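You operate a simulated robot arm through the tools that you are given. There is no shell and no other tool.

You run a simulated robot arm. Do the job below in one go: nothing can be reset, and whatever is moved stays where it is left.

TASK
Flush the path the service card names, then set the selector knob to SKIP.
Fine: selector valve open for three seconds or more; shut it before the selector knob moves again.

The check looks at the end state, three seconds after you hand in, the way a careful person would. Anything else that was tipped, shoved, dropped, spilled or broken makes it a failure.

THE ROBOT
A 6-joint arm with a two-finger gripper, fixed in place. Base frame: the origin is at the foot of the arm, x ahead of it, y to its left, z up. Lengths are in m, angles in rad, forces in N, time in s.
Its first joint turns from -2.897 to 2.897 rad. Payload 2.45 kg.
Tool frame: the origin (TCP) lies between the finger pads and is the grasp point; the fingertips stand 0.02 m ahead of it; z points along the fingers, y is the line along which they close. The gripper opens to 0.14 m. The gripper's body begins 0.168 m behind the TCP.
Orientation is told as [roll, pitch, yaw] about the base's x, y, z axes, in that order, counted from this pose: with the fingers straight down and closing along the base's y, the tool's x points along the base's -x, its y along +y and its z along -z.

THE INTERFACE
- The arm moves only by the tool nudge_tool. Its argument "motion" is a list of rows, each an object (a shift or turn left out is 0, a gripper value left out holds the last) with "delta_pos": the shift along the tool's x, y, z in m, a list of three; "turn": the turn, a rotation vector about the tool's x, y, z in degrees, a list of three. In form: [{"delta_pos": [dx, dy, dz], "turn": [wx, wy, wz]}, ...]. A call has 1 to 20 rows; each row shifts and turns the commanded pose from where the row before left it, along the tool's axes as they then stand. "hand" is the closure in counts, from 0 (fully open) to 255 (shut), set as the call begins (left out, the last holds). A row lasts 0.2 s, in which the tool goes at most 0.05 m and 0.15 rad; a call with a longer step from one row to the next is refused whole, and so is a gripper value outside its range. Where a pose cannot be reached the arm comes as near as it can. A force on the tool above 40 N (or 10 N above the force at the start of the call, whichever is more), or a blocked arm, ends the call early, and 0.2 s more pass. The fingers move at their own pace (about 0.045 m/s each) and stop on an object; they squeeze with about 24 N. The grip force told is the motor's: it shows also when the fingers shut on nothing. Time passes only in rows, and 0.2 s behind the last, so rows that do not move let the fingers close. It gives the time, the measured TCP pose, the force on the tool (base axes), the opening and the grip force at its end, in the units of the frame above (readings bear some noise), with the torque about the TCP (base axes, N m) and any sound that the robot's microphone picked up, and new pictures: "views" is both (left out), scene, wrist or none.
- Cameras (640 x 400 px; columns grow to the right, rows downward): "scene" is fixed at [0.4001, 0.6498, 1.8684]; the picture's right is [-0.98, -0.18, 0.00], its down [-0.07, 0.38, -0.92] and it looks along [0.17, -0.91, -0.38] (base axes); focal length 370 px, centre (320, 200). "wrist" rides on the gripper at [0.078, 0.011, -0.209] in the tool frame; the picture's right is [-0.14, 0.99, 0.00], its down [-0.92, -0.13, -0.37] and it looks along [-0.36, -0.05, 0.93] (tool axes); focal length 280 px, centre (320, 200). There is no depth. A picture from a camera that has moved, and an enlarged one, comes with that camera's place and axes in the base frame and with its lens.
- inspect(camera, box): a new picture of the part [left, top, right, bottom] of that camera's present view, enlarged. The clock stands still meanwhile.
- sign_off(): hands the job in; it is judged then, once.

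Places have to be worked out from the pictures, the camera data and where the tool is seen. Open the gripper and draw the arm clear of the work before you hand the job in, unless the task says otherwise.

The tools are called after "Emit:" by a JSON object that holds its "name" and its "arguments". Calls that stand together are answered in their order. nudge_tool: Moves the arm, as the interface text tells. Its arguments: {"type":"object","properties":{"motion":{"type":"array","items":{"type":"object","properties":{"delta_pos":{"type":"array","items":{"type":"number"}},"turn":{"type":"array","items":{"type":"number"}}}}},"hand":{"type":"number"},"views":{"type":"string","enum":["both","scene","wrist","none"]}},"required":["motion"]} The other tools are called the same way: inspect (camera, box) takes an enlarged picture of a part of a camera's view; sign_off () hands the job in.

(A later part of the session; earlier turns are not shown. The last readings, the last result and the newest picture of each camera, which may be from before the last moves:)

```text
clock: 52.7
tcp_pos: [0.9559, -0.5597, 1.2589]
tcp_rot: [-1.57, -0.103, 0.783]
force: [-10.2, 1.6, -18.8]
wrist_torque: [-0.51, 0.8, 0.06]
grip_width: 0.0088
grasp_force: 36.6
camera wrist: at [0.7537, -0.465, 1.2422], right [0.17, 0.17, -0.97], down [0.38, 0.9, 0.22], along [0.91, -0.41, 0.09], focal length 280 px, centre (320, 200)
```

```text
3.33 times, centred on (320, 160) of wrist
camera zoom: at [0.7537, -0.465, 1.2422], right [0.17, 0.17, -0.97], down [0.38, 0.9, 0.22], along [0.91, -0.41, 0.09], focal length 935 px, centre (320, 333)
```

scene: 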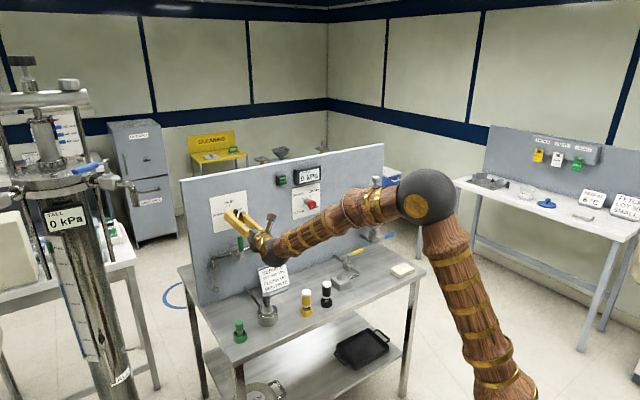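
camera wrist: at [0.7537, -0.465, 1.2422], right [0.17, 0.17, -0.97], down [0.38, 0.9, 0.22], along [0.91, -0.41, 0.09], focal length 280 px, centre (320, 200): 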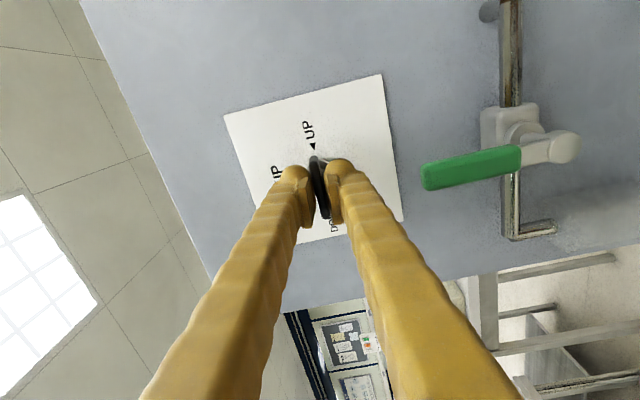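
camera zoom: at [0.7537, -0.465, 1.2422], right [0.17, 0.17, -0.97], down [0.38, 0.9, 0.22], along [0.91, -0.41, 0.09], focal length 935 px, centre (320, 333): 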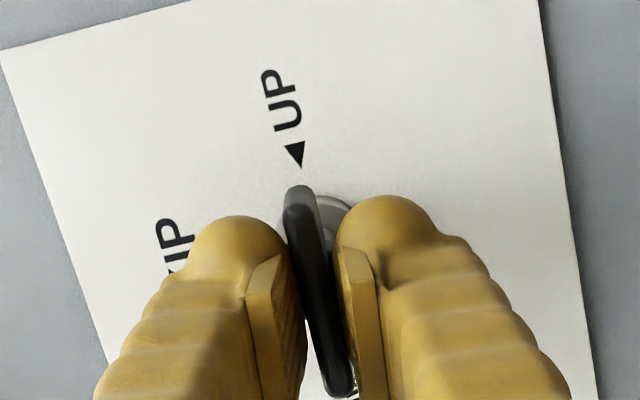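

Clockwise is blocked (about -0.9 N·m): the knob is at its UP stop. I turn back the 6° so the grip is square, open the fingers, and back straight out.

Emit:
{"name": "nudge_tool", "arguments": {"motion": [{"turn": [0, 0, -3]}, {"turn": [0, 0, -3]}, {}], "views": "none"}}

Emit:
{"name": "nudge_tool", "arguments": {"hand": 195, "motion": [{}, {}], "views": "none"}}

Emit:
{"name": "nudge_tool", "arguments": {"motion": [{"delta_pos": [0, 0, -0.01]}, {"delta_pos": [0, 0, -0.02]}, {"delta_pos": [0, 0, -0.03]}, {"delta_pos": [0, 0, -0.03]}], "views": "both"}}

Emit:
{"name": "inspect", "arguments": {"camera": "wrist", "box": [240, 60, 400, 220]}}

Emit:
{"name": "inspect", "arguments": {"camera": "wrist", "box": [380, 0, 560, 240]}}

```text
clock: 53.5
tcp_pos: [0.9564, -0.5569, 1.26]
tcp_rot: [-1.569, 0.001, 0.784]
force: [-4.2, -3.0, -23.6]
wrist_torque: [0.13, 0.15, -0.1]
grip_width: 0.0072
grasp_force: 35.3
```

```text
clock: 54.1
tcp_pos: [0.9556, -0.5594, 1.2623]
tcp_rot: [-1.573, -0.001, 0.784]
force: [-0.7, 0.2, -0.2]
wrist_torque: [0.02, -0.02, -0.01]
grip_width: 0.033
grasp_force: 0.2
```

```text
clock: 55.1
tcp_pos: [0.8936, -0.493, 1.2603]
tcp_rot: [-1.572, 0.0, 0.785]
force: [0.3, 0.6, -0.1]
wrist_torque: [-0.02, -0.02, 0.02]
grip_width: 0.0328
grasp_force: 0.1
camera wrist: at [0.6894, -0.4016, 1.2501], right [0.1, 0.1, -0.99], down [0.39, 0.91, 0.13], along [0.91, -0.4, 0.05], focal length 280 px, centre (320, 200)
```

scene: 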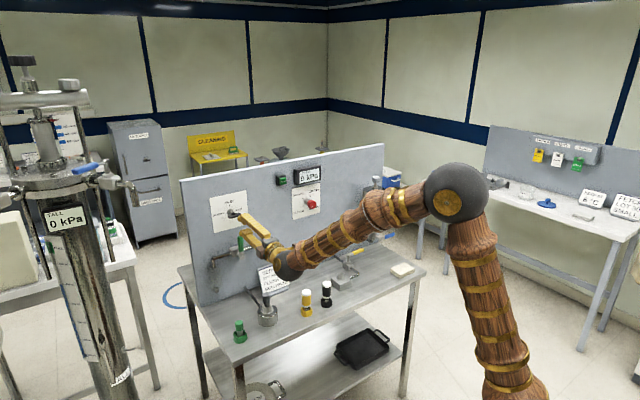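
wrist: 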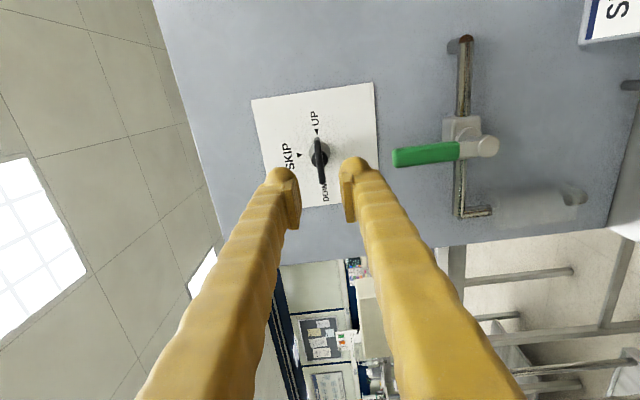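

```text
2.50 times, centred on (320, 140) of wrist
camera zoom: at [0.6894, -0.4016, 1.2501], right [0.1, 0.1, -0.99], down [0.39, 0.91, 0.13], along [0.91, -0.4, 0.05], focal length 701 px, centre (320, 350)
```

zoom: 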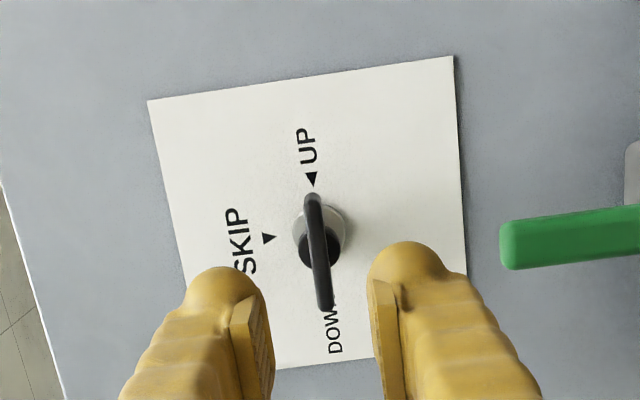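

```text
1.67 times, centred on (470, 120) of wrist
camera zoom: at [0.6894, -0.4016, 1.2501], right [0.1, 0.1, -0.99], down [0.39, 0.91, 0.13], along [0.91, -0.4, 0.05], focal length 467 px, centre (70, 333)
```

zoom: 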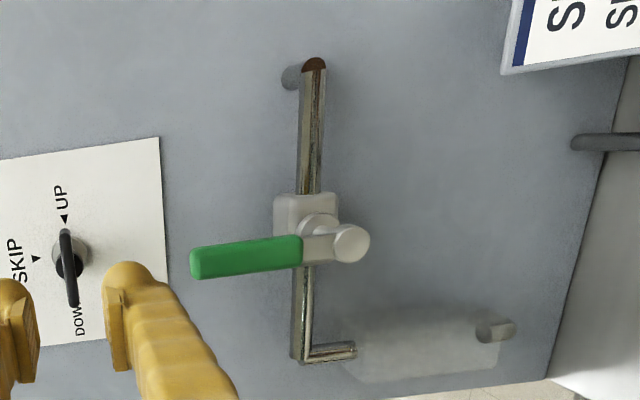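

The knob bar is on the UP line and the valve is still shut (lever upright). I place the lever's pivot near z≈1.095 and its tip near z≈1.184, about 2 cm nearer me than the knob bar. I'll roll -90° so the fingers open left–right, drop to lever height still 5 cm off, and look.

Emit:
{"name": "nudge_tool", "arguments": {"hand": 182, "motion": [{"turn": [0, 0, -7.5]}, {"turn": [0, 0, -7.5]}, {"turn": [0, 0, -7.5]}, {"turn": [0, 0, -7.5]}, {"turn": [0, 0, -7.5]}, {"turn": [0, 0, -7.5]}, {"turn": [0, 0, -7.5]}, {"turn": [0, 0, -7.5]}, {"turn": [0, 0, -7.5]}, {"turn": [0, 0, -7.5]}, {"turn": [0, 0, -7.5]}, {"turn": [0, 0, -7.5]}, {"delta_pos": [-0.033, 0.0005, 0]}, {"delta_pos": [-0.033, 0.0005, 0]}, {"delta_pos": [-0.032, 0.0005, 0]}], "views": "both"}}

Emit:
{"name": "inspect", "arguments": {"camera": "wrist", "box": [200, 60, 440, 260]}}

Emit:
{"name": "inspect", "arguments": {"camera": "scene", "box": [195, 195, 275, 275]}}

```text
clock: 58.3
tcp_pos: [0.8914, -0.4956, 1.1624]
tcp_rot: [1.761, 1.572, -2.168]
force: [0.2, -0.3, 0.5]
wrist_torque: [0.05, 0.02, 0.04]
grip_width: 0.0403
grasp_force: 0.1
camera wrist: at [0.736, -0.3556, 1.2416], right [-0.7, -0.7, -0.14], down [-0.17, 0.35, -0.92], along [0.69, -0.62, -0.36], focal length 280 px, centre (320, 200)
```

scene: 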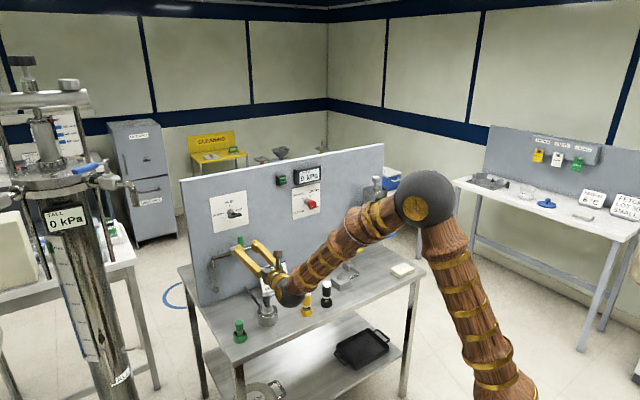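
wrist: 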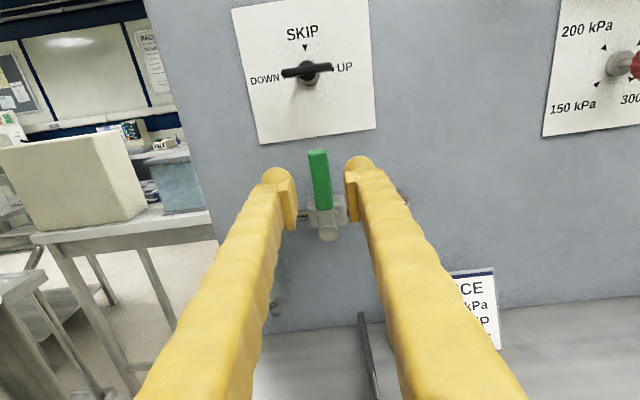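

```text
2.00 times, centred on (320, 160) of wrist
camera zoom: at [0.736, -0.3556, 1.2416], right [-0.7, -0.7, -0.14], down [-0.17, 0.35, -0.92], along [0.69, -0.62, -0.36], focal length 561 px, centre (320, 280)
```

zoom: 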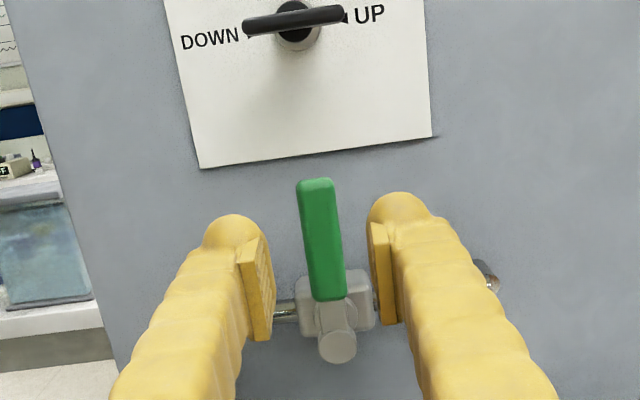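

```text
5.00 times, centred on (235, 235) of scene
camera zoom: at [0.4001, 0.6498, 1.8684], right [-0.98, -0.18, 0.0], down [-0.07, 0.38, -0.92], along [0.17, -0.91, -0.38], focal length 1848 px, centre (745, 25)
```

zoom: 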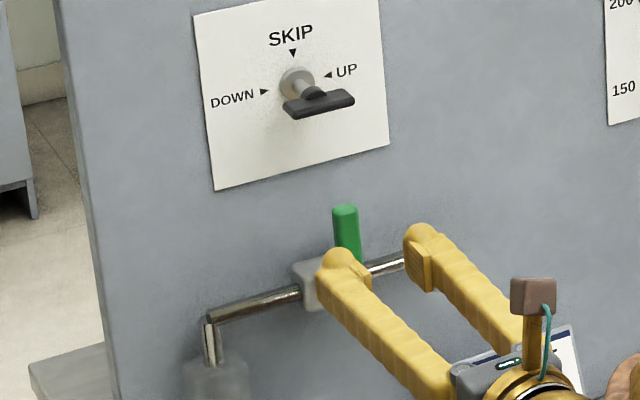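

The lever sits squarely between the open fingers, with its pivot cap at about z 1.092 and tip at 1.184, and the knob still reads UP. I advance 7.5 cm so the fingertips straddle the green handle.

Emit:
{"name": "nudge_tool", "arguments": {"motion": [{"delta_pos": [0, -0.0005, 0.02]}, {"delta_pos": [0, 0, 0.02]}, {"delta_pos": [0, 0, 0.015]}, {"delta_pos": [0, 0, 0.01]}, {"delta_pos": [0, 0, 0.005]}, {"delta_pos": [0, 0, 0.005]}], "views": "both"}}

Emit:
{"name": "inspect", "arguments": {"camera": "wrist", "box": [220, 100, 420, 260]}}

Emit:
{"name": "inspect", "arguments": {"camera": "scene", "box": [205, 215, 275, 275]}}

```text
clock: 59.7
tcp_pos: [0.9439, -0.5476, 1.1624]
tcp_rot: [1.416, 1.571, -2.513]
force: [0.6, -0.2, 0.4]
wrist_torque: [-0.01, 0.0, 0.04]
grip_width: 0.0401
grasp_force: 0.0
camera wrist: at [0.789, -0.4083, 1.2417], right [-0.7, -0.7, -0.14], down [-0.17, 0.35, -0.92], along [0.69, -0.62, -0.37], focal length 280 px, centre (320, 200)
```

scene: 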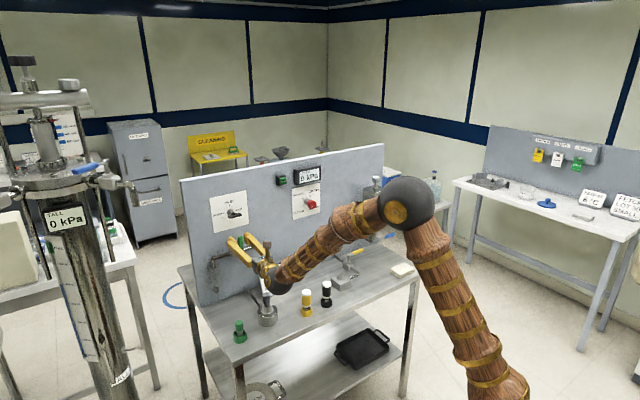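
wrist: 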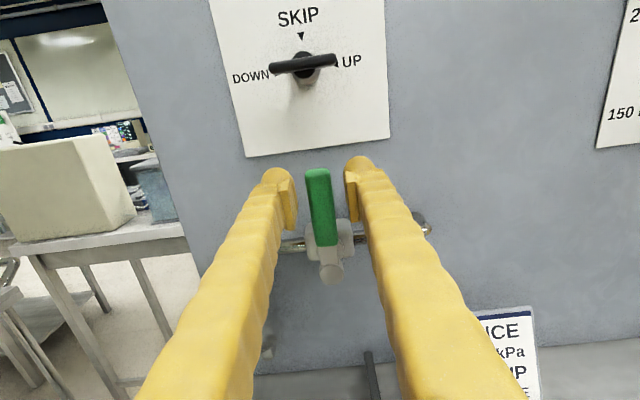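

```text
2.50 times, centred on (320, 180) of wrist
camera zoom: at [0.789, -0.4083, 1.2417], right [-0.7, -0.7, -0.14], down [-0.17, 0.35, -0.92], along [0.69, -0.62, -0.37], focal length 701 px, centre (320, 250)
```

zoom: 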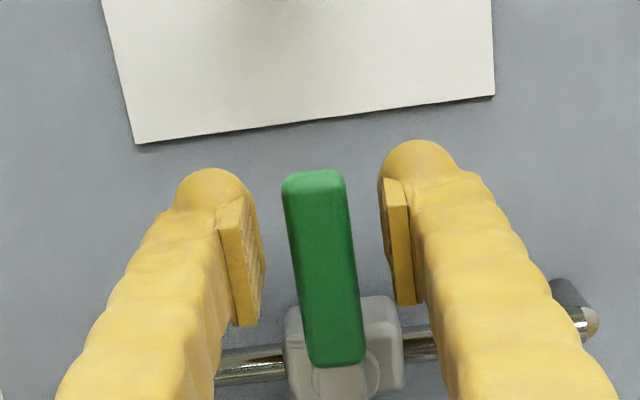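

```text
6.67 times, centred on (240, 245) of scene
camera zoom: at [0.4001, 0.6498, 1.8684], right [-0.98, -0.18, 0.0], down [-0.07, 0.38, -0.92], along [0.17, -0.91, -0.38], focal length 2464 px, centre (853, -100)
```

zoom: 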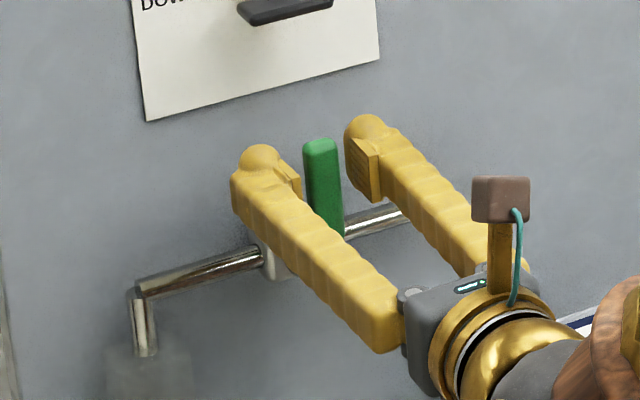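

The green handle (about 18 mm wide) is between the pads with clearance on both sides. I close to about 24 mm and try 8° clockwise (tip to the right), as an arc about the pivot, feeling for a stop.

Emit:
{"name": "nudge_tool", "arguments": {"hand": 211, "motion": [{}, {}], "views": "none"}}

Emit:
{"name": "nudge_tool", "arguments": {"motion": [{"delta_pos": [0, 0.0024, 0], "turn": [0, 0, 2]}, {"delta_pos": [0, 0.0024, 0], "turn": [0, 0, 2]}, {"delta_pos": [0, 0.0024, 0], "turn": [0, 0, 2]}, {"delta_pos": [0, 0.0024, 0], "turn": [0, 0, 2]}], "views": "wrist"}}

Emit:
{"name": "inspect", "arguments": {"camera": "wrist", "box": [220, 100, 420, 260]}}

```text
clock: 60.3
tcp_pos: [0.9445, -0.547, 1.163]
tcp_rot: [1.257, 1.572, -2.67]
force: [-1.0, -0.6, -0.5]
wrist_torque: [0.01, 0.01, 0.01]
grip_width: 0.0242
grasp_force: 0.2
```

```text
clock: 61.3
tcp_pos: [0.9378, -0.5553, 1.1635]
tcp_rot: [-1.567, 1.432, 0.788]
force: [1.4, 1.4, 0.0]
wrist_torque: [-0.03, 0.02, 0.0]
grip_width: 0.0247
grasp_force: 0.9
camera wrist: at [0.7743, -0.4229, 1.24], right [-0.68, -0.68, -0.27], down [-0.08, 0.44, -0.89], along [0.73, -0.59, -0.35], focal length 280 px, centre (320, 200)
```

wrist: 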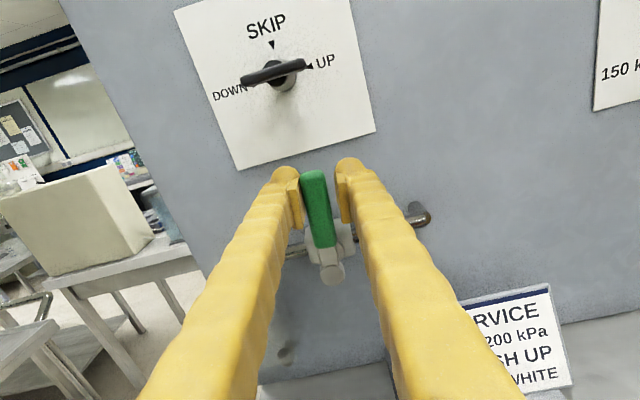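

```text
2.50 times, centred on (320, 180) of wrist
camera zoom: at [0.7743, -0.4229, 1.24], right [-0.68, -0.68, -0.27], down [-0.08, 0.44, -0.89], along [0.73, -0.59, -0.35], focal length 701 px, centre (320, 250)
```

zoom: 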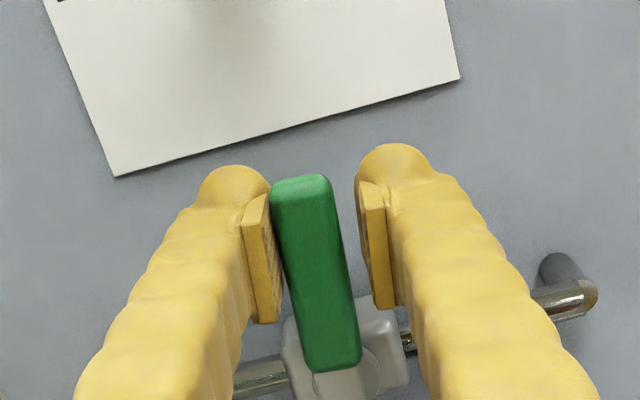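

There's only about 2 N of resistance and the handle seems to have followed a few degrees. I continue 10° more clockwise to see whether it truly turns this way.

Emit:
{"name": "nudge_tool", "arguments": {"motion": [{"delta_pos": [0, 0.0024, 0], "turn": [0, 0, 2]}, {"delta_pos": [0, 0.0024, 0], "turn": [0, 0, 2]}, {"delta_pos": [0, 0.0024, 0], "turn": [0, 0, 2]}, {"delta_pos": [0, 0.0024, 0], "turn": [0, 0, 2]}, {"delta_pos": [0, 0.0024, 0], "turn": [0, 0, 2]}], "views": "wrist"}}

Emit:
{"name": "inspect", "arguments": {"camera": "wrist", "box": [220, 100, 420, 260]}}

Emit:
{"name": "inspect", "arguments": {"camera": "scene", "box": [205, 215, 275, 275]}}

```text
clock: 62.5
tcp_pos: [0.9278, -0.5643, 1.16]
tcp_rot: [-1.571, 1.256, 0.783]
force: [1.1, 0.6, -0.6]
wrist_torque: [-0.03, 0.0, 0.02]
grip_width: 0.0249
grasp_force: 0.4
camera wrist: at [0.757, -0.4404, 1.2323], right [-0.64, -0.63, -0.44], down [0.03, 0.55, -0.84], along [0.77, -0.54, -0.33], focal length 280 px, centre (320, 200)
```

wrist: 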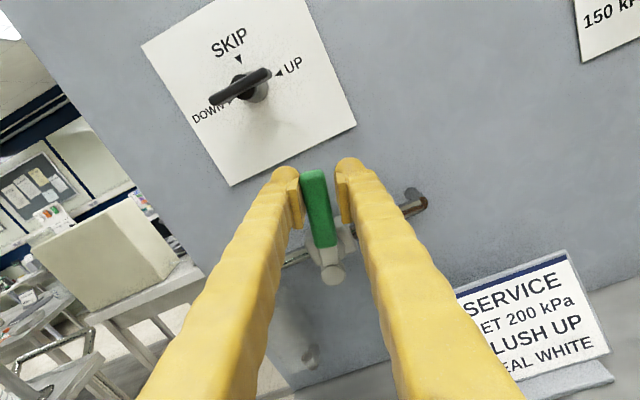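

```text
2.50 times, centred on (320, 180) of wrist
camera zoom: at [0.757, -0.4404, 1.2323], right [-0.64, -0.63, -0.44], down [0.03, 0.55, -0.84], along [0.77, -0.54, -0.33], focal length 701 px, centre (320, 250)
```

zoom: 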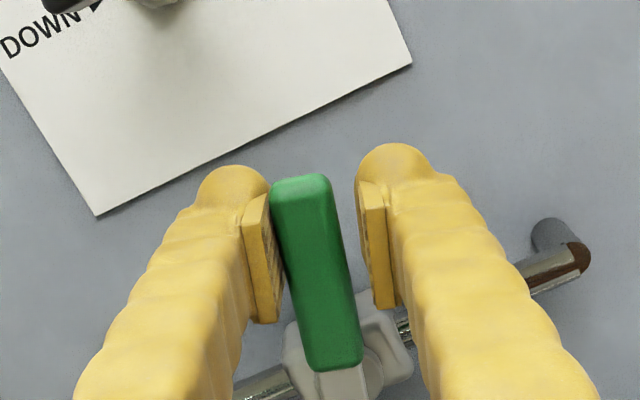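

```text
6.67 times, centred on (240, 245) of scene
camera zoom: at [0.4001, 0.6498, 1.8684], right [-0.98, -0.18, 0.0], down [-0.07, 0.38, -0.92], along [0.17, -0.91, -0.38], focal length 2464 px, centre (853, -100)
```

zoom: 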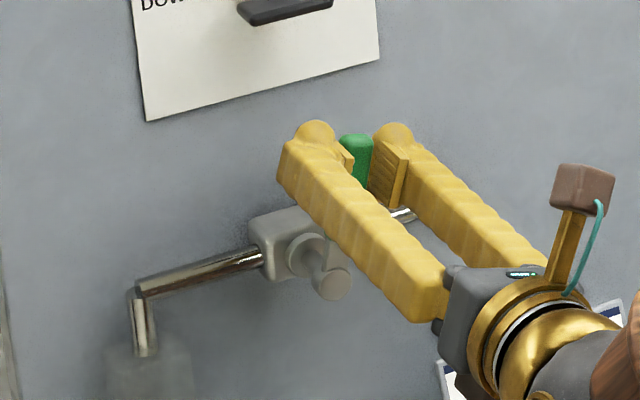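

The lever turns freely clockwise with almost no force, so that's its opening direction. Before carrying on I check the clearance between the lowering gripper and the pot with the upright stem on the table.

Emit:
{"name": "inspect", "arguments": {"camera": "scene", "box": [210, 220, 350, 350]}}

Emit:
{"name": "inspect", "arguments": {"camera": "wrist", "box": [240, 200, 640, 400]}}

```text
3.08 times, centred on (280, 285) of scene
camera zoom: at [0.4001, 0.6498, 1.8684], right [-0.98, -0.18, 0.0], down [-0.07, 0.38, -0.92], along [0.17, -0.91, -0.38], focal length 1137 px, centre (443, -62)
```

zoom: 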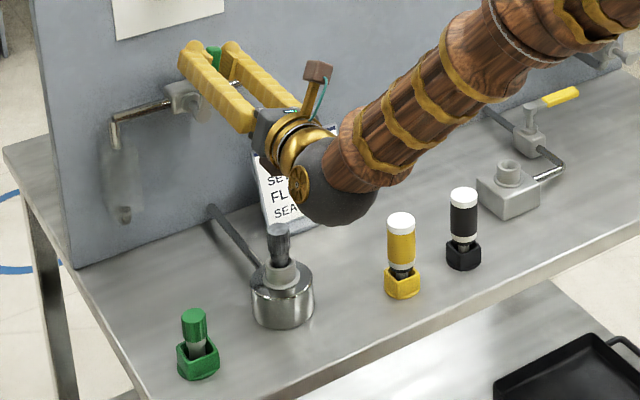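

```text
1.60 times, centred on (440, 300) of wrist
camera zoom: at [0.757, -0.4404, 1.2323], right [-0.64, -0.63, -0.44], down [0.03, 0.55, -0.84], along [0.77, -0.54, -0.33], focal length 449 px, centre (128, 40)
```

zoom: 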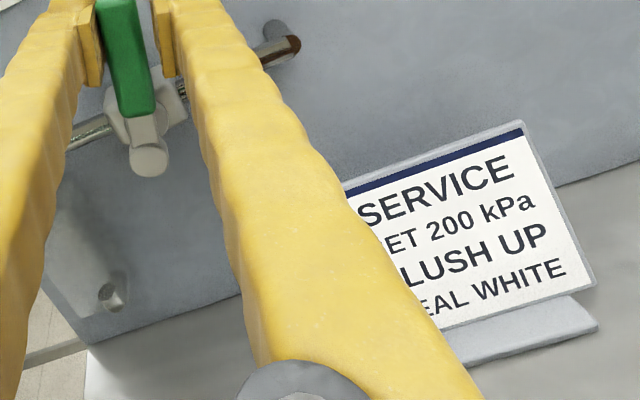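

The pot's stem top is at about z≈1.01 near L≈0.255, while the gripper body at its lowest stays above about 1.02 and 2 cm to the side, so the arc is clear. I continue clockwise 36° and check.

Emit:
{"name": "nudge_tool", "arguments": {"motion": [{"delta_pos": [-0.0002, 0.0048, 0], "turn": [0, 0, 4]}, {"delta_pos": [-0.0002, 0.0048, 0], "turn": [0, 0, 4]}, {"delta_pos": [-0.0002, 0.0048, 0], "turn": [0, 0, 4]}, {"delta_pos": [-0.0002, 0.0048, 0], "turn": [0, 0, 4]}, {"delta_pos": [-0.0002, 0.0048, 0], "turn": [0, 0, 4]}, {"delta_pos": [-0.0002, 0.0048, 0], "turn": [0, 0, 4]}, {"delta_pos": [-0.0002, 0.0048, 0], "turn": [0, 0, 4]}, {"delta_pos": [-0.0002, 0.0048, 0], "turn": [0, 0, 4]}, {"delta_pos": [-0.0002, 0.0048, 0], "turn": [0, 0, 4]}], "views": "both"}}

Emit:
{"name": "inspect", "arguments": {"camera": "wrist", "box": [220, 100, 420, 260]}}

Emit:
{"name": "inspect", "arguments": {"camera": "scene", "box": [210, 220, 350, 350]}}

```text
clock: 64.5
tcp_pos: [0.9039, -0.589, 1.1348]
tcp_rot: [-1.57, 0.628, 0.782]
force: [-0.3, -1.4, 1.1]
wrist_torque: [0.03, -0.01, -0.02]
grip_width: 0.0249
grasp_force: 0.2
camera wrist: at [0.7073, -0.4895, 1.1731], right [-0.33, -0.33, -0.88], down [0.32, 0.84, -0.44], along [0.89, -0.43, -0.17], focal length 280 px, centre (320, 200)
```

scene: 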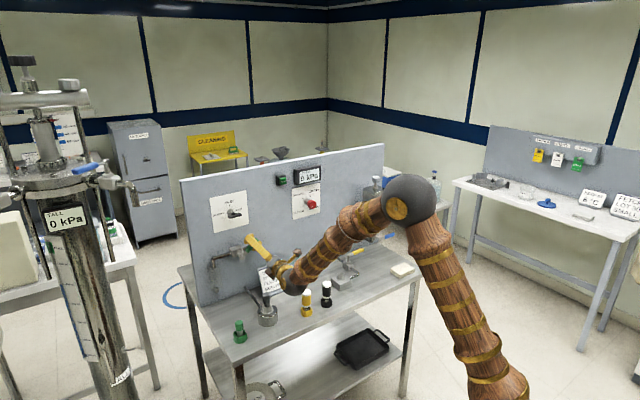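
wrist: 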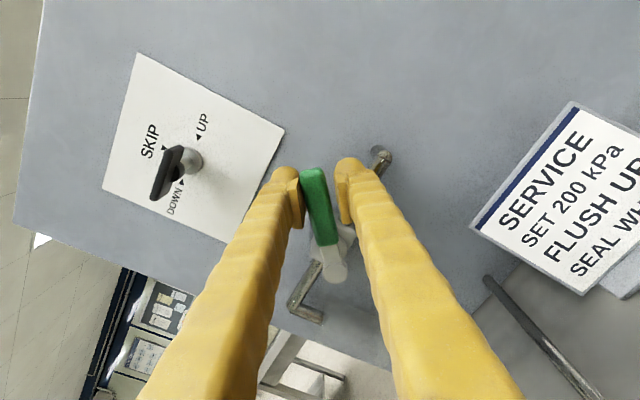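

```text
2.50 times, centred on (320, 180) of wrist
camera zoom: at [0.7073, -0.4895, 1.1731], right [-0.33, -0.33, -0.88], down [0.32, 0.84, -0.44], along [0.89, -0.43, -0.17], focal length 701 px, centre (320, 250)
```

zoom: 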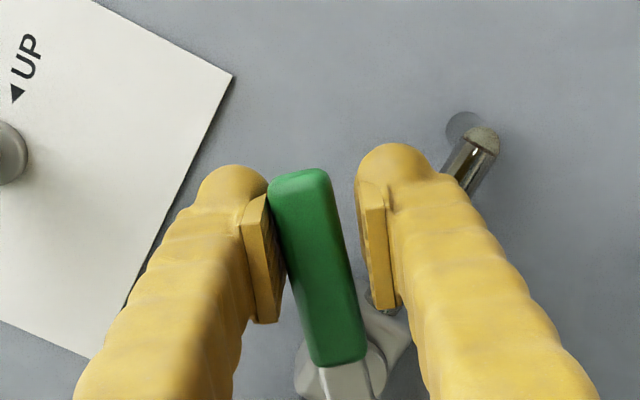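

```text
3.08 times, centred on (280, 285) of scene
camera zoom: at [0.4001, 0.6498, 1.8684], right [-0.98, -0.18, 0.0], down [-0.07, 0.38, -0.92], along [0.17, -0.91, -0.38], focal length 1137 px, centre (443, -62)
```

zoom: 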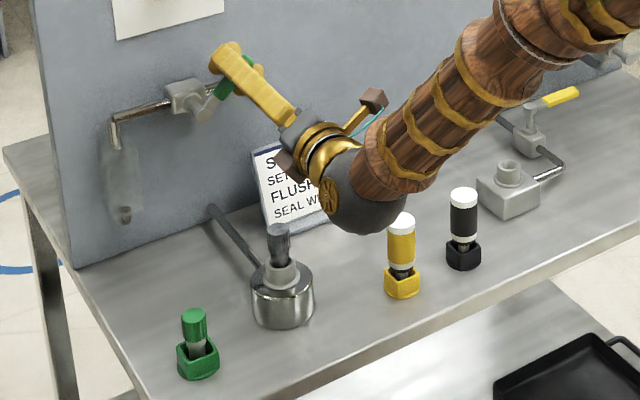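

All still clear: the wrist sphere stays well above and away from the bottles, and the lever follows with about 1 N. I continue the last 36° to bring the lever horizontal, along the pipe.

Emit:
{"name": "nudge_tool", "arguments": {"motion": [{"delta_pos": [-0.0002, 0.0048, 0], "turn": [0, 0, 4]}, {"delta_pos": [-0.0002, 0.0048, 0], "turn": [0, 0, 4]}, {"delta_pos": [-0.0002, 0.0048, 0], "turn": [0, 0, 4]}, {"delta_pos": [-0.0002, 0.0048, 0], "turn": [0, 0, 4]}, {"delta_pos": [-0.0002, 0.0048, 0], "turn": [0, 0, 4]}, {"delta_pos": [-0.0002, 0.0048, 0], "turn": [0, 0, 4]}, {"delta_pos": [-0.0002, 0.0048, 0], "turn": [0, 0, 4]}, {"delta_pos": [-0.0001, 0.0024, 0], "turn": [0, 0, 2]}, {"delta_pos": [-0.0001, 0.0024, 0], "turn": [0, 0, 2]}, {"delta_pos": [-0.0001, 0.0024, 0], "turn": [0, 0, 2]}], "views": "both"}}

Emit:
{"name": "inspect", "arguments": {"camera": "wrist", "box": [220, 100, 420, 260]}}

Emit:
{"name": "inspect", "arguments": {"camera": "scene", "box": [210, 220, 350, 350]}}

```text
clock: 66.7
tcp_pos: [0.896, -0.598, 1.0968]
tcp_rot: [-1.572, 0.034, 0.786]
force: [1.0, -0.6, 0.5]
wrist_torque: [0.02, -0.01, 0.0]
grip_width: 0.0249
grasp_force: 0.3
camera wrist: at [0.6919, -0.5042, 1.0887], right [0.07, 0.07, -0.99], down [0.39, 0.91, 0.1], along [0.92, -0.4, 0.04], focal length 280 px, centre (320, 200)
```

scene: 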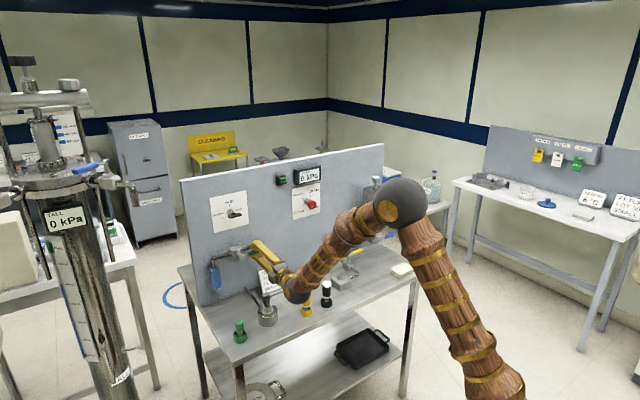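
wrist: 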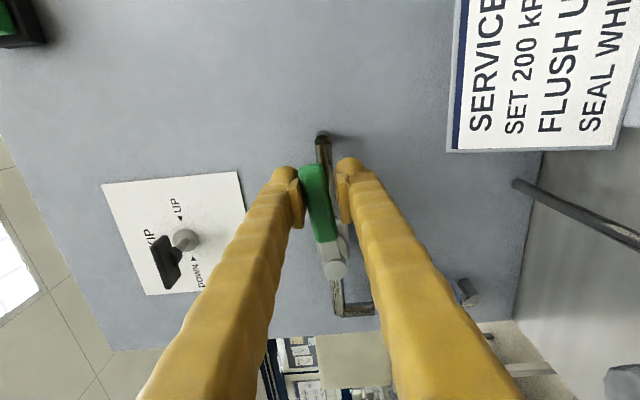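

```text
2.50 times, centred on (320, 180) of wrist
camera zoom: at [0.6919, -0.5042, 1.0887], right [0.07, 0.07, -0.99], down [0.39, 0.91, 0.1], along [0.92, -0.4, 0.04], focal length 701 px, centre (320, 250)
```

zoom: 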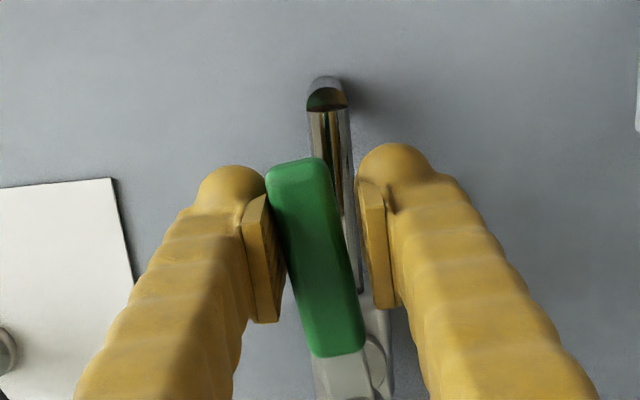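

```text
3.08 times, centred on (280, 285) of scene
camera zoom: at [0.4001, 0.6498, 1.8684], right [-0.98, -0.18, 0.0], down [-0.07, 0.38, -0.92], along [0.17, -0.91, -0.38], focal length 1137 px, centre (443, -62)
```

zoom: 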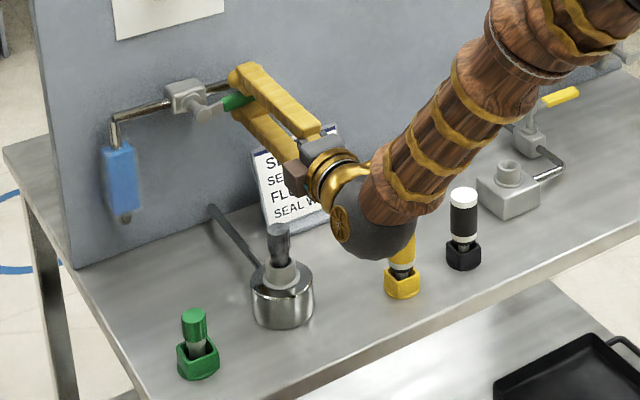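

The jar at the pipe's end has turned blue, so the flow is running. I push about 6° further to fully open it, then hold for over 4 s.

Emit:
{"name": "nudge_tool", "arguments": {"motion": [{"delta_pos": [-0.0001, 0.0024, 0], "turn": [0, 0, 2]}, {"delta_pos": [-0.0001, 0.0024, 0], "turn": [0, 0, 2]}, {"delta_pos": [-0.0001, 0.0024, 0], "turn": [0, 0, 2]}], "views": "both"}}

Emit:
{"name": "inspect", "arguments": {"camera": "wrist", "box": [220, 100, 420, 260]}}

Emit:
{"name": "inspect", "arguments": {"camera": "scene", "box": [210, 220, 310, 300]}}

```text
clock: 67.5
tcp_pos: [0.8957, -0.5961, 1.0894]
tcp_rot: [-1.57, -0.069, 0.783]
force: [0.6, -0.3, 0.4]
wrist_torque: [0.01, -0.02, 0.0]
grip_width: 0.0247
grasp_force: 0.8
camera wrist: at [0.6934, -0.5034, 1.0736], right [0.15, 0.15, -0.98], down [0.38, 0.9, 0.19], along [0.91, -0.4, 0.08], focal length 280 px, centre (320, 200)
```

scene: 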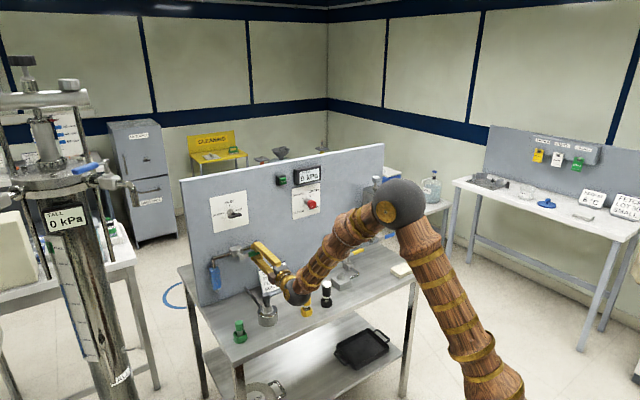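
wrist: 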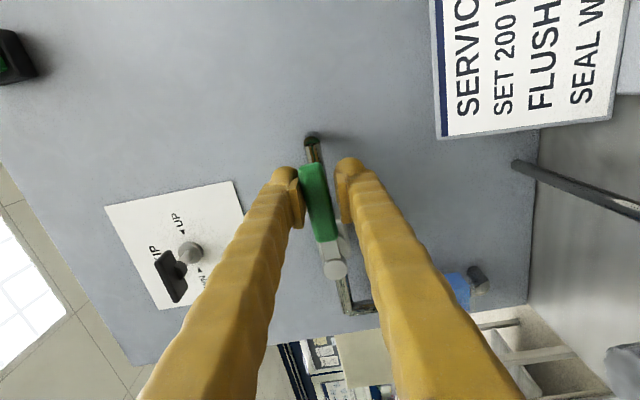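

```text
2.50 times, centred on (320, 180) of wrist
camera zoom: at [0.6934, -0.5034, 1.0736], right [0.15, 0.15, -0.98], down [0.38, 0.9, 0.19], along [0.91, -0.4, 0.08], focal length 701 px, centre (320, 250)
```

zoom: 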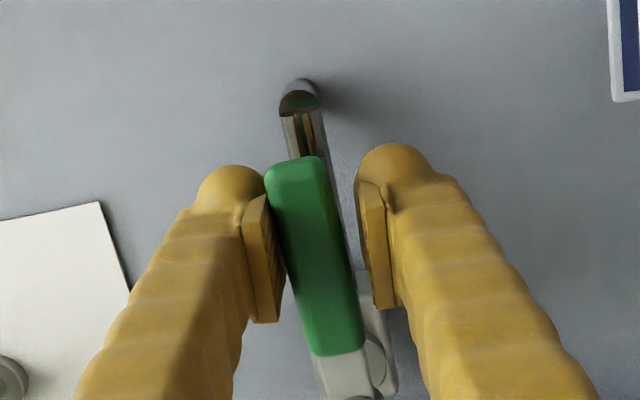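

```text
5.00 times, centred on (260, 260) of scene
camera zoom: at [0.4001, 0.6498, 1.8684], right [-0.98, -0.18, 0.0], down [-0.07, 0.38, -0.92], along [0.17, -0.91, -0.38], focal length 1848 px, centre (620, -100)
```

zoom: 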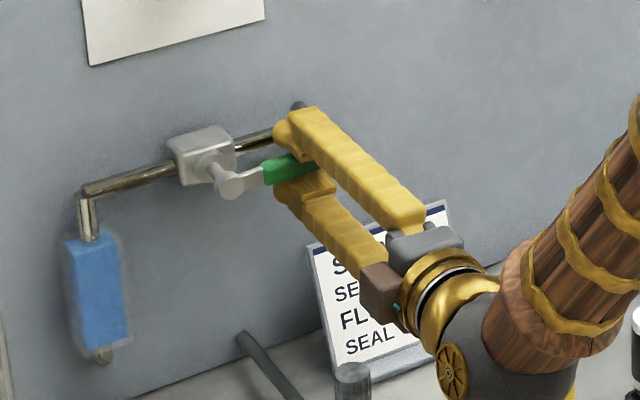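

The handle is now parallel to the pipe: fully open. I hold still for 4 s.

Emit:
{"name": "nudge_tool", "arguments": {"motion": [{}, {}, {}, {}, {}, {}, {}, {}, {}, {}, {}, {}, {}, {}, {}, {}, {}, {}, {}, {}], "views": "scene"}}

Emit:
{"name": "inspect", "arguments": {"camera": "scene", "box": [195, 185, 315, 295]}}

```text
clock: 71.7
tcp_pos: [0.8967, -0.5961, 1.0889]
tcp_rot: [-1.572, -0.071, 0.784]
force: [-0.7, -0.1, -0.4]
wrist_torque: [-0.05, -0.03, 0.0]
grip_width: 0.0242
grasp_force: 0.1
```

scene: 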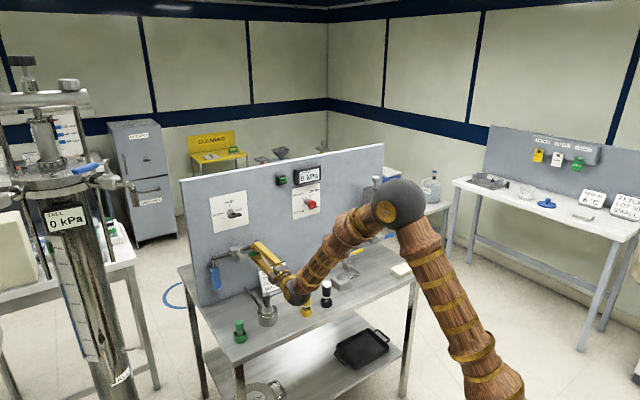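

```text
3.64 times, centred on (255, 240) of scene
camera zoom: at [0.4001, 0.6498, 1.8684], right [-0.98, -0.18, 0.0], down [-0.07, 0.38, -0.92], along [0.17, -0.91, -0.38], focal length 1344 px, centre (556, 54)
```

zoom: 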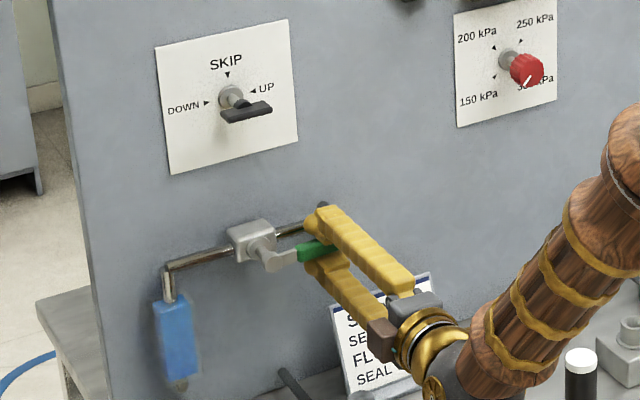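

The flow has run more than 4 s fully open. Now I shut it by reversing the arc anticlockwise, the first 48°.

Emit:
{"name": "nudge_tool", "arguments": {"motion": [{"delta_pos": [-0.0001, -0.0048, 0], "turn": [0, 0, -4]}, {"delta_pos": [-0.0001, -0.0048, 0], "turn": [0, 0, -4]}, {"delta_pos": [-0.0001, -0.0048, 0], "turn": [0, 0, -4]}, {"delta_pos": [-0.0001, -0.0048, 0], "turn": [0, 0, -4]}, {"delta_pos": [-0.0001, -0.0048, 0], "turn": [0, 0, -4]}, {"delta_pos": [-0.0001, -0.0048, 0], "turn": [0, 0, -4]}, {"delta_pos": [-0.0001, -0.0048, 0], "turn": [0, 0, -4]}, {"delta_pos": [-0.0001, -0.0048, 0], "turn": [0, 0, -4]}, {"delta_pos": [-0.0001, -0.0048, 0], "turn": [0, 0, -4]}, {"delta_pos": [-0.0001, -0.0048, 0], "turn": [0, 0, -4]}, {"delta_pos": [-0.0001, -0.0048, 0], "turn": [0, 0, -4]}, {"delta_pos": [-0.0001, -0.0048, 0], "turn": [0, 0, -4]}], "views": "both"}}

Emit:
{"name": "inspect", "arguments": {"camera": "wrist", "box": [220, 100, 420, 260]}}

```text
clock: 74.3
tcp_pos: [0.9093, -0.5835, 1.1413]
tcp_rot: [-1.57, 0.769, 0.785]
force: [-0.4, -0.3, -1.1]
wrist_torque: [0.01, 0.01, 0.04]
grip_width: 0.0252
grasp_force: 0.6
camera wrist: at [0.7167, -0.4807, 1.189], right [-0.42, -0.42, -0.81], down [0.27, 0.79, -0.55], along [0.87, -0.45, -0.22], focal length 280 px, centre (320, 200)
```

scene: 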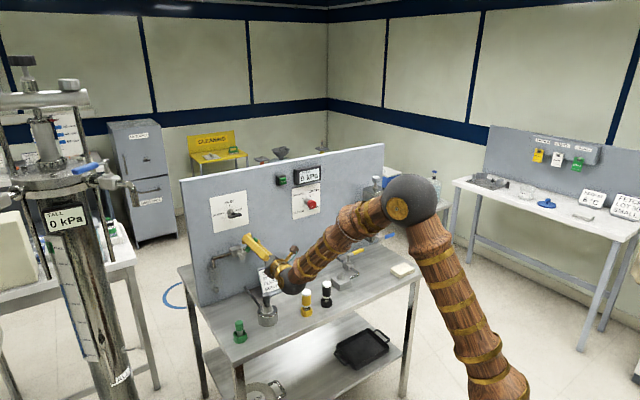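
wrist: 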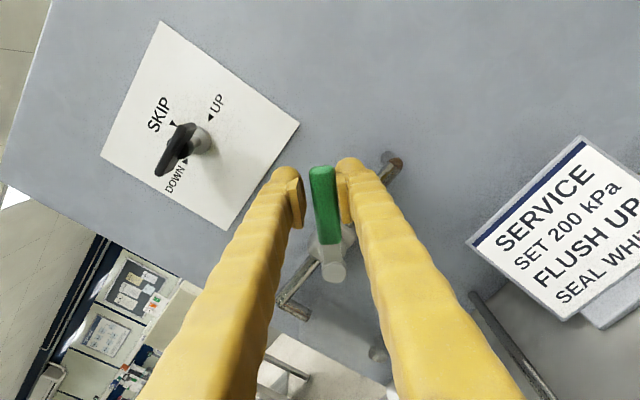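

```text
2.50 times, centred on (320, 180) of wrist
camera zoom: at [0.7167, -0.4807, 1.189], right [-0.42, -0.42, -0.81], down [0.27, 0.79, -0.55], along [0.87, -0.45, -0.22], focal length 701 px, centre (320, 250)
```

zoom: 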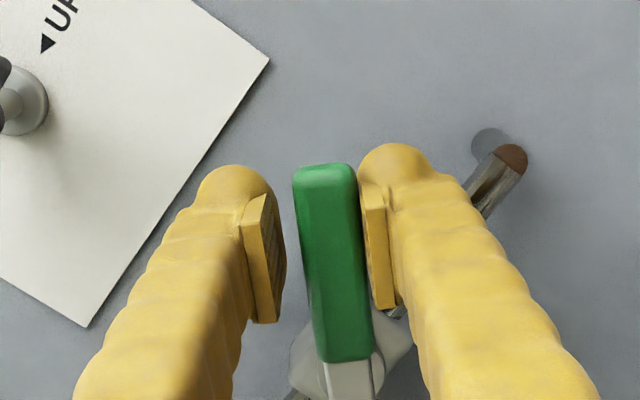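

The other pad now carries the handle back and the jar has already cleared. I continue anticlockwise 48° to bring the lever upright, slowly at the end.

Emit:
{"name": "nudge_tool", "arguments": {"motion": [{"delta_pos": [-0.0001, -0.0048, 0], "turn": [0, 0, -4]}, {"delta_pos": [-0.0001, -0.0048, 0], "turn": [0, 0, -4]}, {"delta_pos": [-0.0001, -0.0048, 0], "turn": [0, 0, -4]}, {"delta_pos": [-0.0001, -0.0048, 0], "turn": [0, 0, -4]}, {"delta_pos": [-0.0001, -0.0048, 0], "turn": [0, 0, -4]}, {"delta_pos": [-0.0001, -0.0048, 0], "turn": [0, 0, -4]}, {"delta_pos": [-0.0001, -0.0048, 0], "turn": [0, 0, -4]}, {"delta_pos": [-0.0001, -0.0048, 0], "turn": [0, 0, -4]}, {"delta_pos": [-0.0001, -0.0048, 0], "turn": [0, 0, -4]}, {"delta_pos": [-0.0001, -0.0048, 0], "turn": [0, 0, -4]}, {"delta_pos": [0, -0.0024, 0], "turn": [0, 0, -2]}, {"delta_pos": [0, -0.0024, 0], "turn": [0, 0, -2]}, {"delta_pos": [0, -0.0024, 0], "turn": [0, 0, -2]}, {"delta_pos": [0, -0.0024, 0], "turn": [0, 0, -2]}], "views": "both"}}

Emit:
{"name": "inspect", "arguments": {"camera": "wrist", "box": [220, 100, 420, 260]}}

Emit:
{"name": "inspect", "arguments": {"camera": "scene", "box": [205, 215, 275, 275]}}

```text
clock: 77.3
tcp_pos: [0.9459, -0.5458, 1.1628]
tcp_rot: [1.568, 1.534, -2.361]
force: [-1.0, -0.1, -0.2]
wrist_torque: [0.01, -0.05, 0.0]
grip_width: 0.0247
grasp_force: 1.0
camera wrist: at [0.7922, -0.4056, 1.2436], right [-0.7, -0.7, -0.1], down [-0.19, 0.33, -0.92], along [0.68, -0.63, -0.37], focal length 280 px, centre (320, 200)
```

scene: 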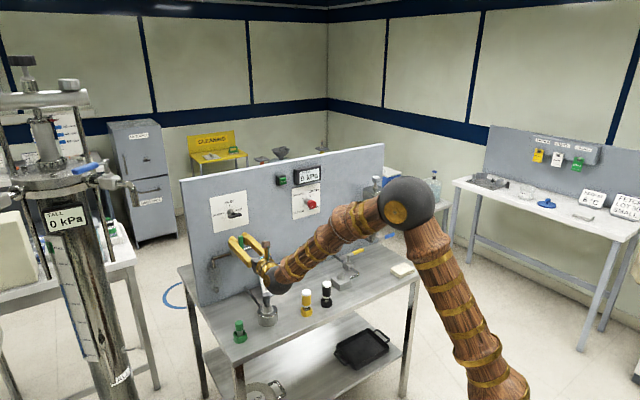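
wrist: 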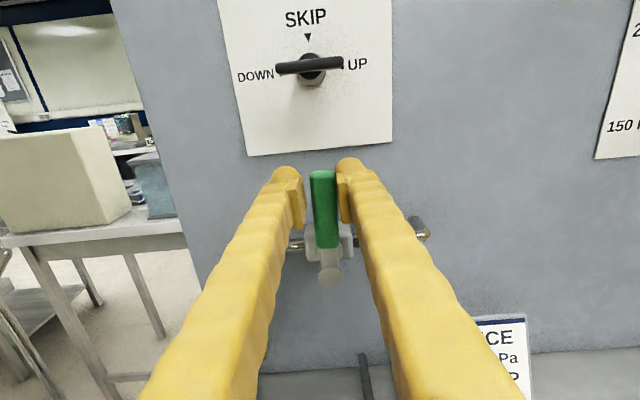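

```text
2.50 times, centred on (320, 180) of wrist
camera zoom: at [0.7922, -0.4056, 1.2436], right [-0.7, -0.7, -0.1], down [-0.19, 0.33, -0.92], along [0.68, -0.63, -0.37], focal length 701 px, centre (320, 250)
```

zoom: 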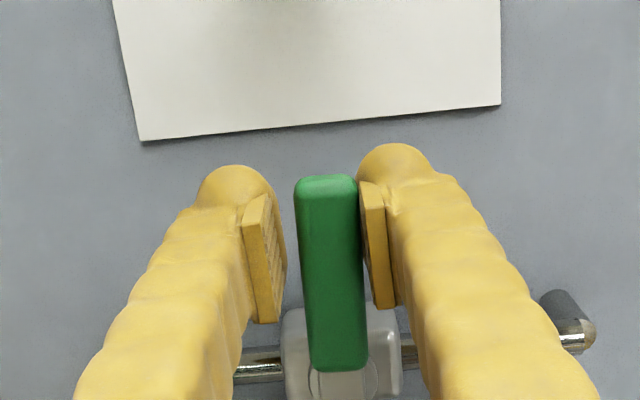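

```text
6.67 times, centred on (240, 245) of scene
camera zoom: at [0.4001, 0.6498, 1.8684], right [-0.98, -0.18, 0.0], down [-0.07, 0.38, -0.92], along [0.17, -0.91, -0.38], focal length 2464 px, centre (853, -100)
```

zoom: 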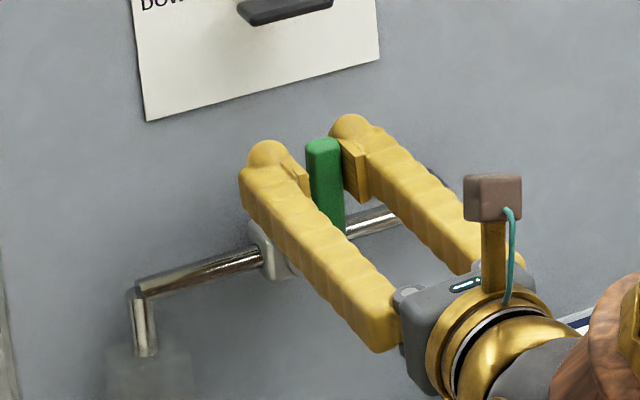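

The handle is within a degree or two of upright. I push 3° more, gently, to seat it at its shut stop and read the force.

Emit:
{"name": "nudge_tool", "arguments": {"motion": [{"delta_pos": [0, -0.0018, 0], "turn": [0, 0, -1.5]}, {"delta_pos": [0, -0.0018, 0], "turn": [0, 0, -1.5]}], "views": "wrist"}}

Emit:
{"name": "inspect", "arguments": {"camera": "wrist", "box": [220, 100, 420, 260]}}

```text
clock: 77.9
tcp_pos: [0.9476, -0.5451, 1.1638]
tcp_rot: [1.566, 1.481, -2.363]
force: [-3.8, -6.5, -1.6]
wrist_torque: [0.13, -0.1, 0.04]
grip_width: 0.0284
grasp_force: 3.1
camera wrist: at [0.7972, -0.4003, 1.2435], right [-0.71, -0.7, -0.05], down [-0.23, 0.29, -0.93], along [0.67, -0.65, -0.37], focal length 280 px, centre (320, 200)
```

wrist: 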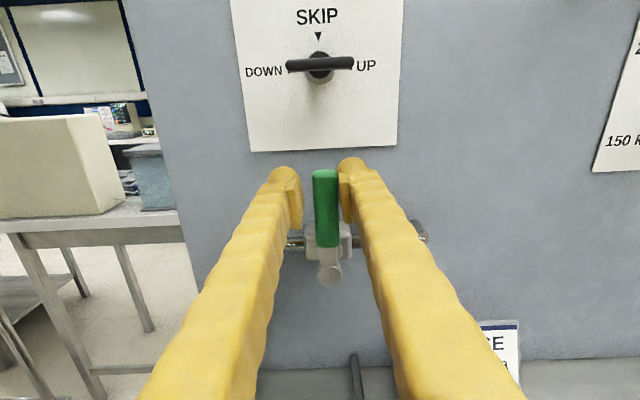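

```text
2.50 times, centred on (320, 180) of wrist
camera zoom: at [0.7972, -0.4003, 1.2435], right [-0.71, -0.7, -0.05], down [-0.23, 0.29, -0.93], along [0.67, -0.65, -0.37], focal length 701 px, centre (320, 250)
```

zoom: 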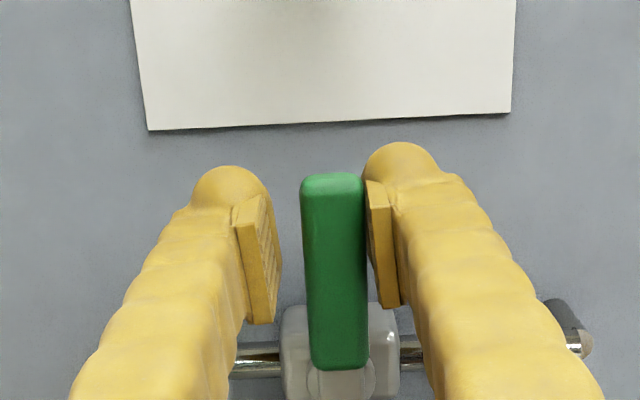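

About 7 N of resistance and the pads spreading: the lever is against its shut stop. I open the fingers, recentre and square the tool, then back straight out.

Emit:
{"name": "nudge_tool", "arguments": {"hand": 182, "motion": [{}, {"delta_pos": [0, 0.003, 0], "turn": [0, 0, 2.5]}, {"delta_pos": [0, 0.003, 0], "turn": [0, 0, 2.5]}, {}], "views": "none"}}

Emit:
{"name": "nudge_tool", "arguments": {"motion": [{"delta_pos": [0, 0, -0.015]}, {"delta_pos": [0, 0, -0.02]}, {"delta_pos": [0, 0, -0.02]}, {"delta_pos": [0, 0, -0.02]}], "views": "both"}}

Emit:
{"name": "inspect", "arguments": {"camera": "wrist", "box": [200, 0, 440, 260]}}

Emit:
{"name": "inspect", "arguments": {"camera": "scene", "box": [195, 185, 295, 295]}}

```text
clock: 78.9
tcp_pos: [0.9434, -0.5493, 1.1635]
tcp_rot: [0.427, 1.57, 2.779]
force: [0.5, -0.3, -1.7]
wrist_torque: [-0.03, 0.04, 0.0]
grip_width: 0.04
grasp_force: 0.0
```

```text
clock: 79.9
tcp_pos: [0.8912, -0.4964, 1.1639]
tcp_rot: [1.311, 1.569, -2.617]
force: [1.2, 0.4, 0.7]
wrist_torque: [0.0, 0.01, -0.01]
grip_width: 0.0401
grasp_force: 0.0
camera wrist: at [0.7362, -0.3555, 1.2432], right [-0.7, -0.7, -0.14], down [-0.17, 0.35, -0.92], along [0.69, -0.62, -0.37], focal length 280 px, centre (320, 200)
```

scene: 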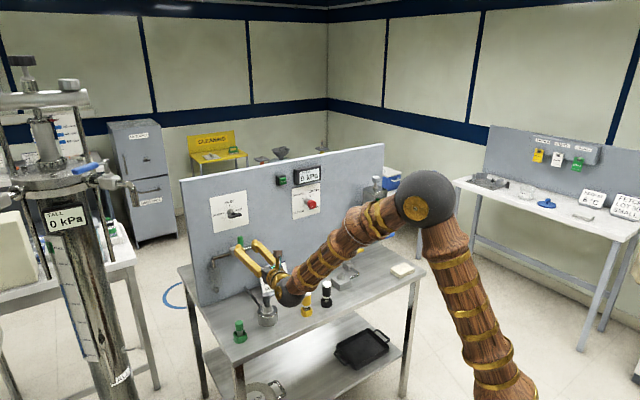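
wrist: 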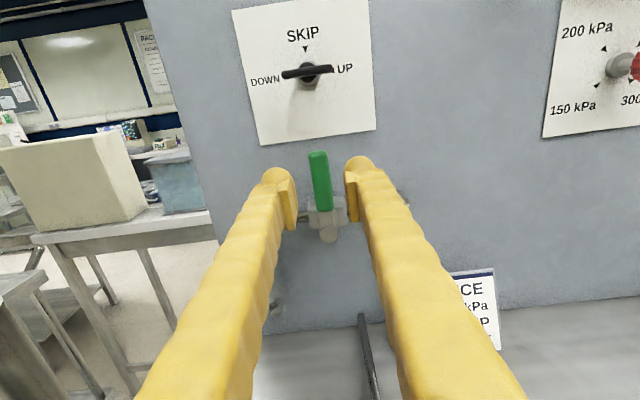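

```text
1.54 times, centred on (320, 130) of wrist
camera zoom: at [0.7362, -0.3555, 1.2432], right [-0.7, -0.7, -0.14], down [-0.17, 0.35, -0.92], along [0.69, -0.62, -0.37], focal length 431 px, centre (320, 308)
```

zoom: 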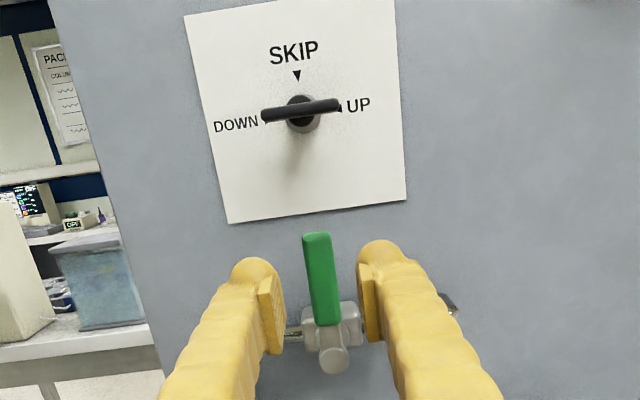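

```text
3.64 times, centred on (245, 240) of scene
camera zoom: at [0.4001, 0.6498, 1.8684], right [-0.98, -0.18, 0.0], down [-0.07, 0.38, -0.92], along [0.17, -0.91, -0.38], focal length 1344 px, centre (593, 54)
```

zoom: 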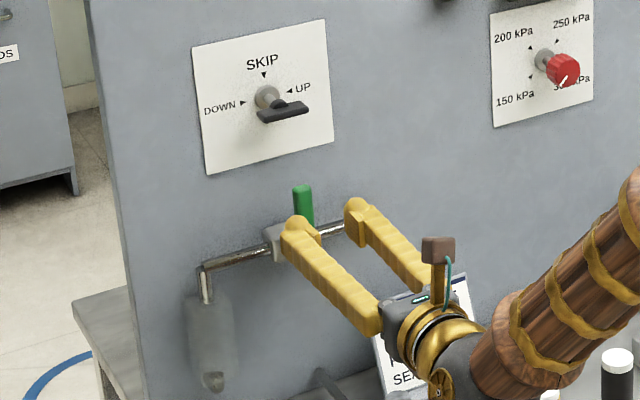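

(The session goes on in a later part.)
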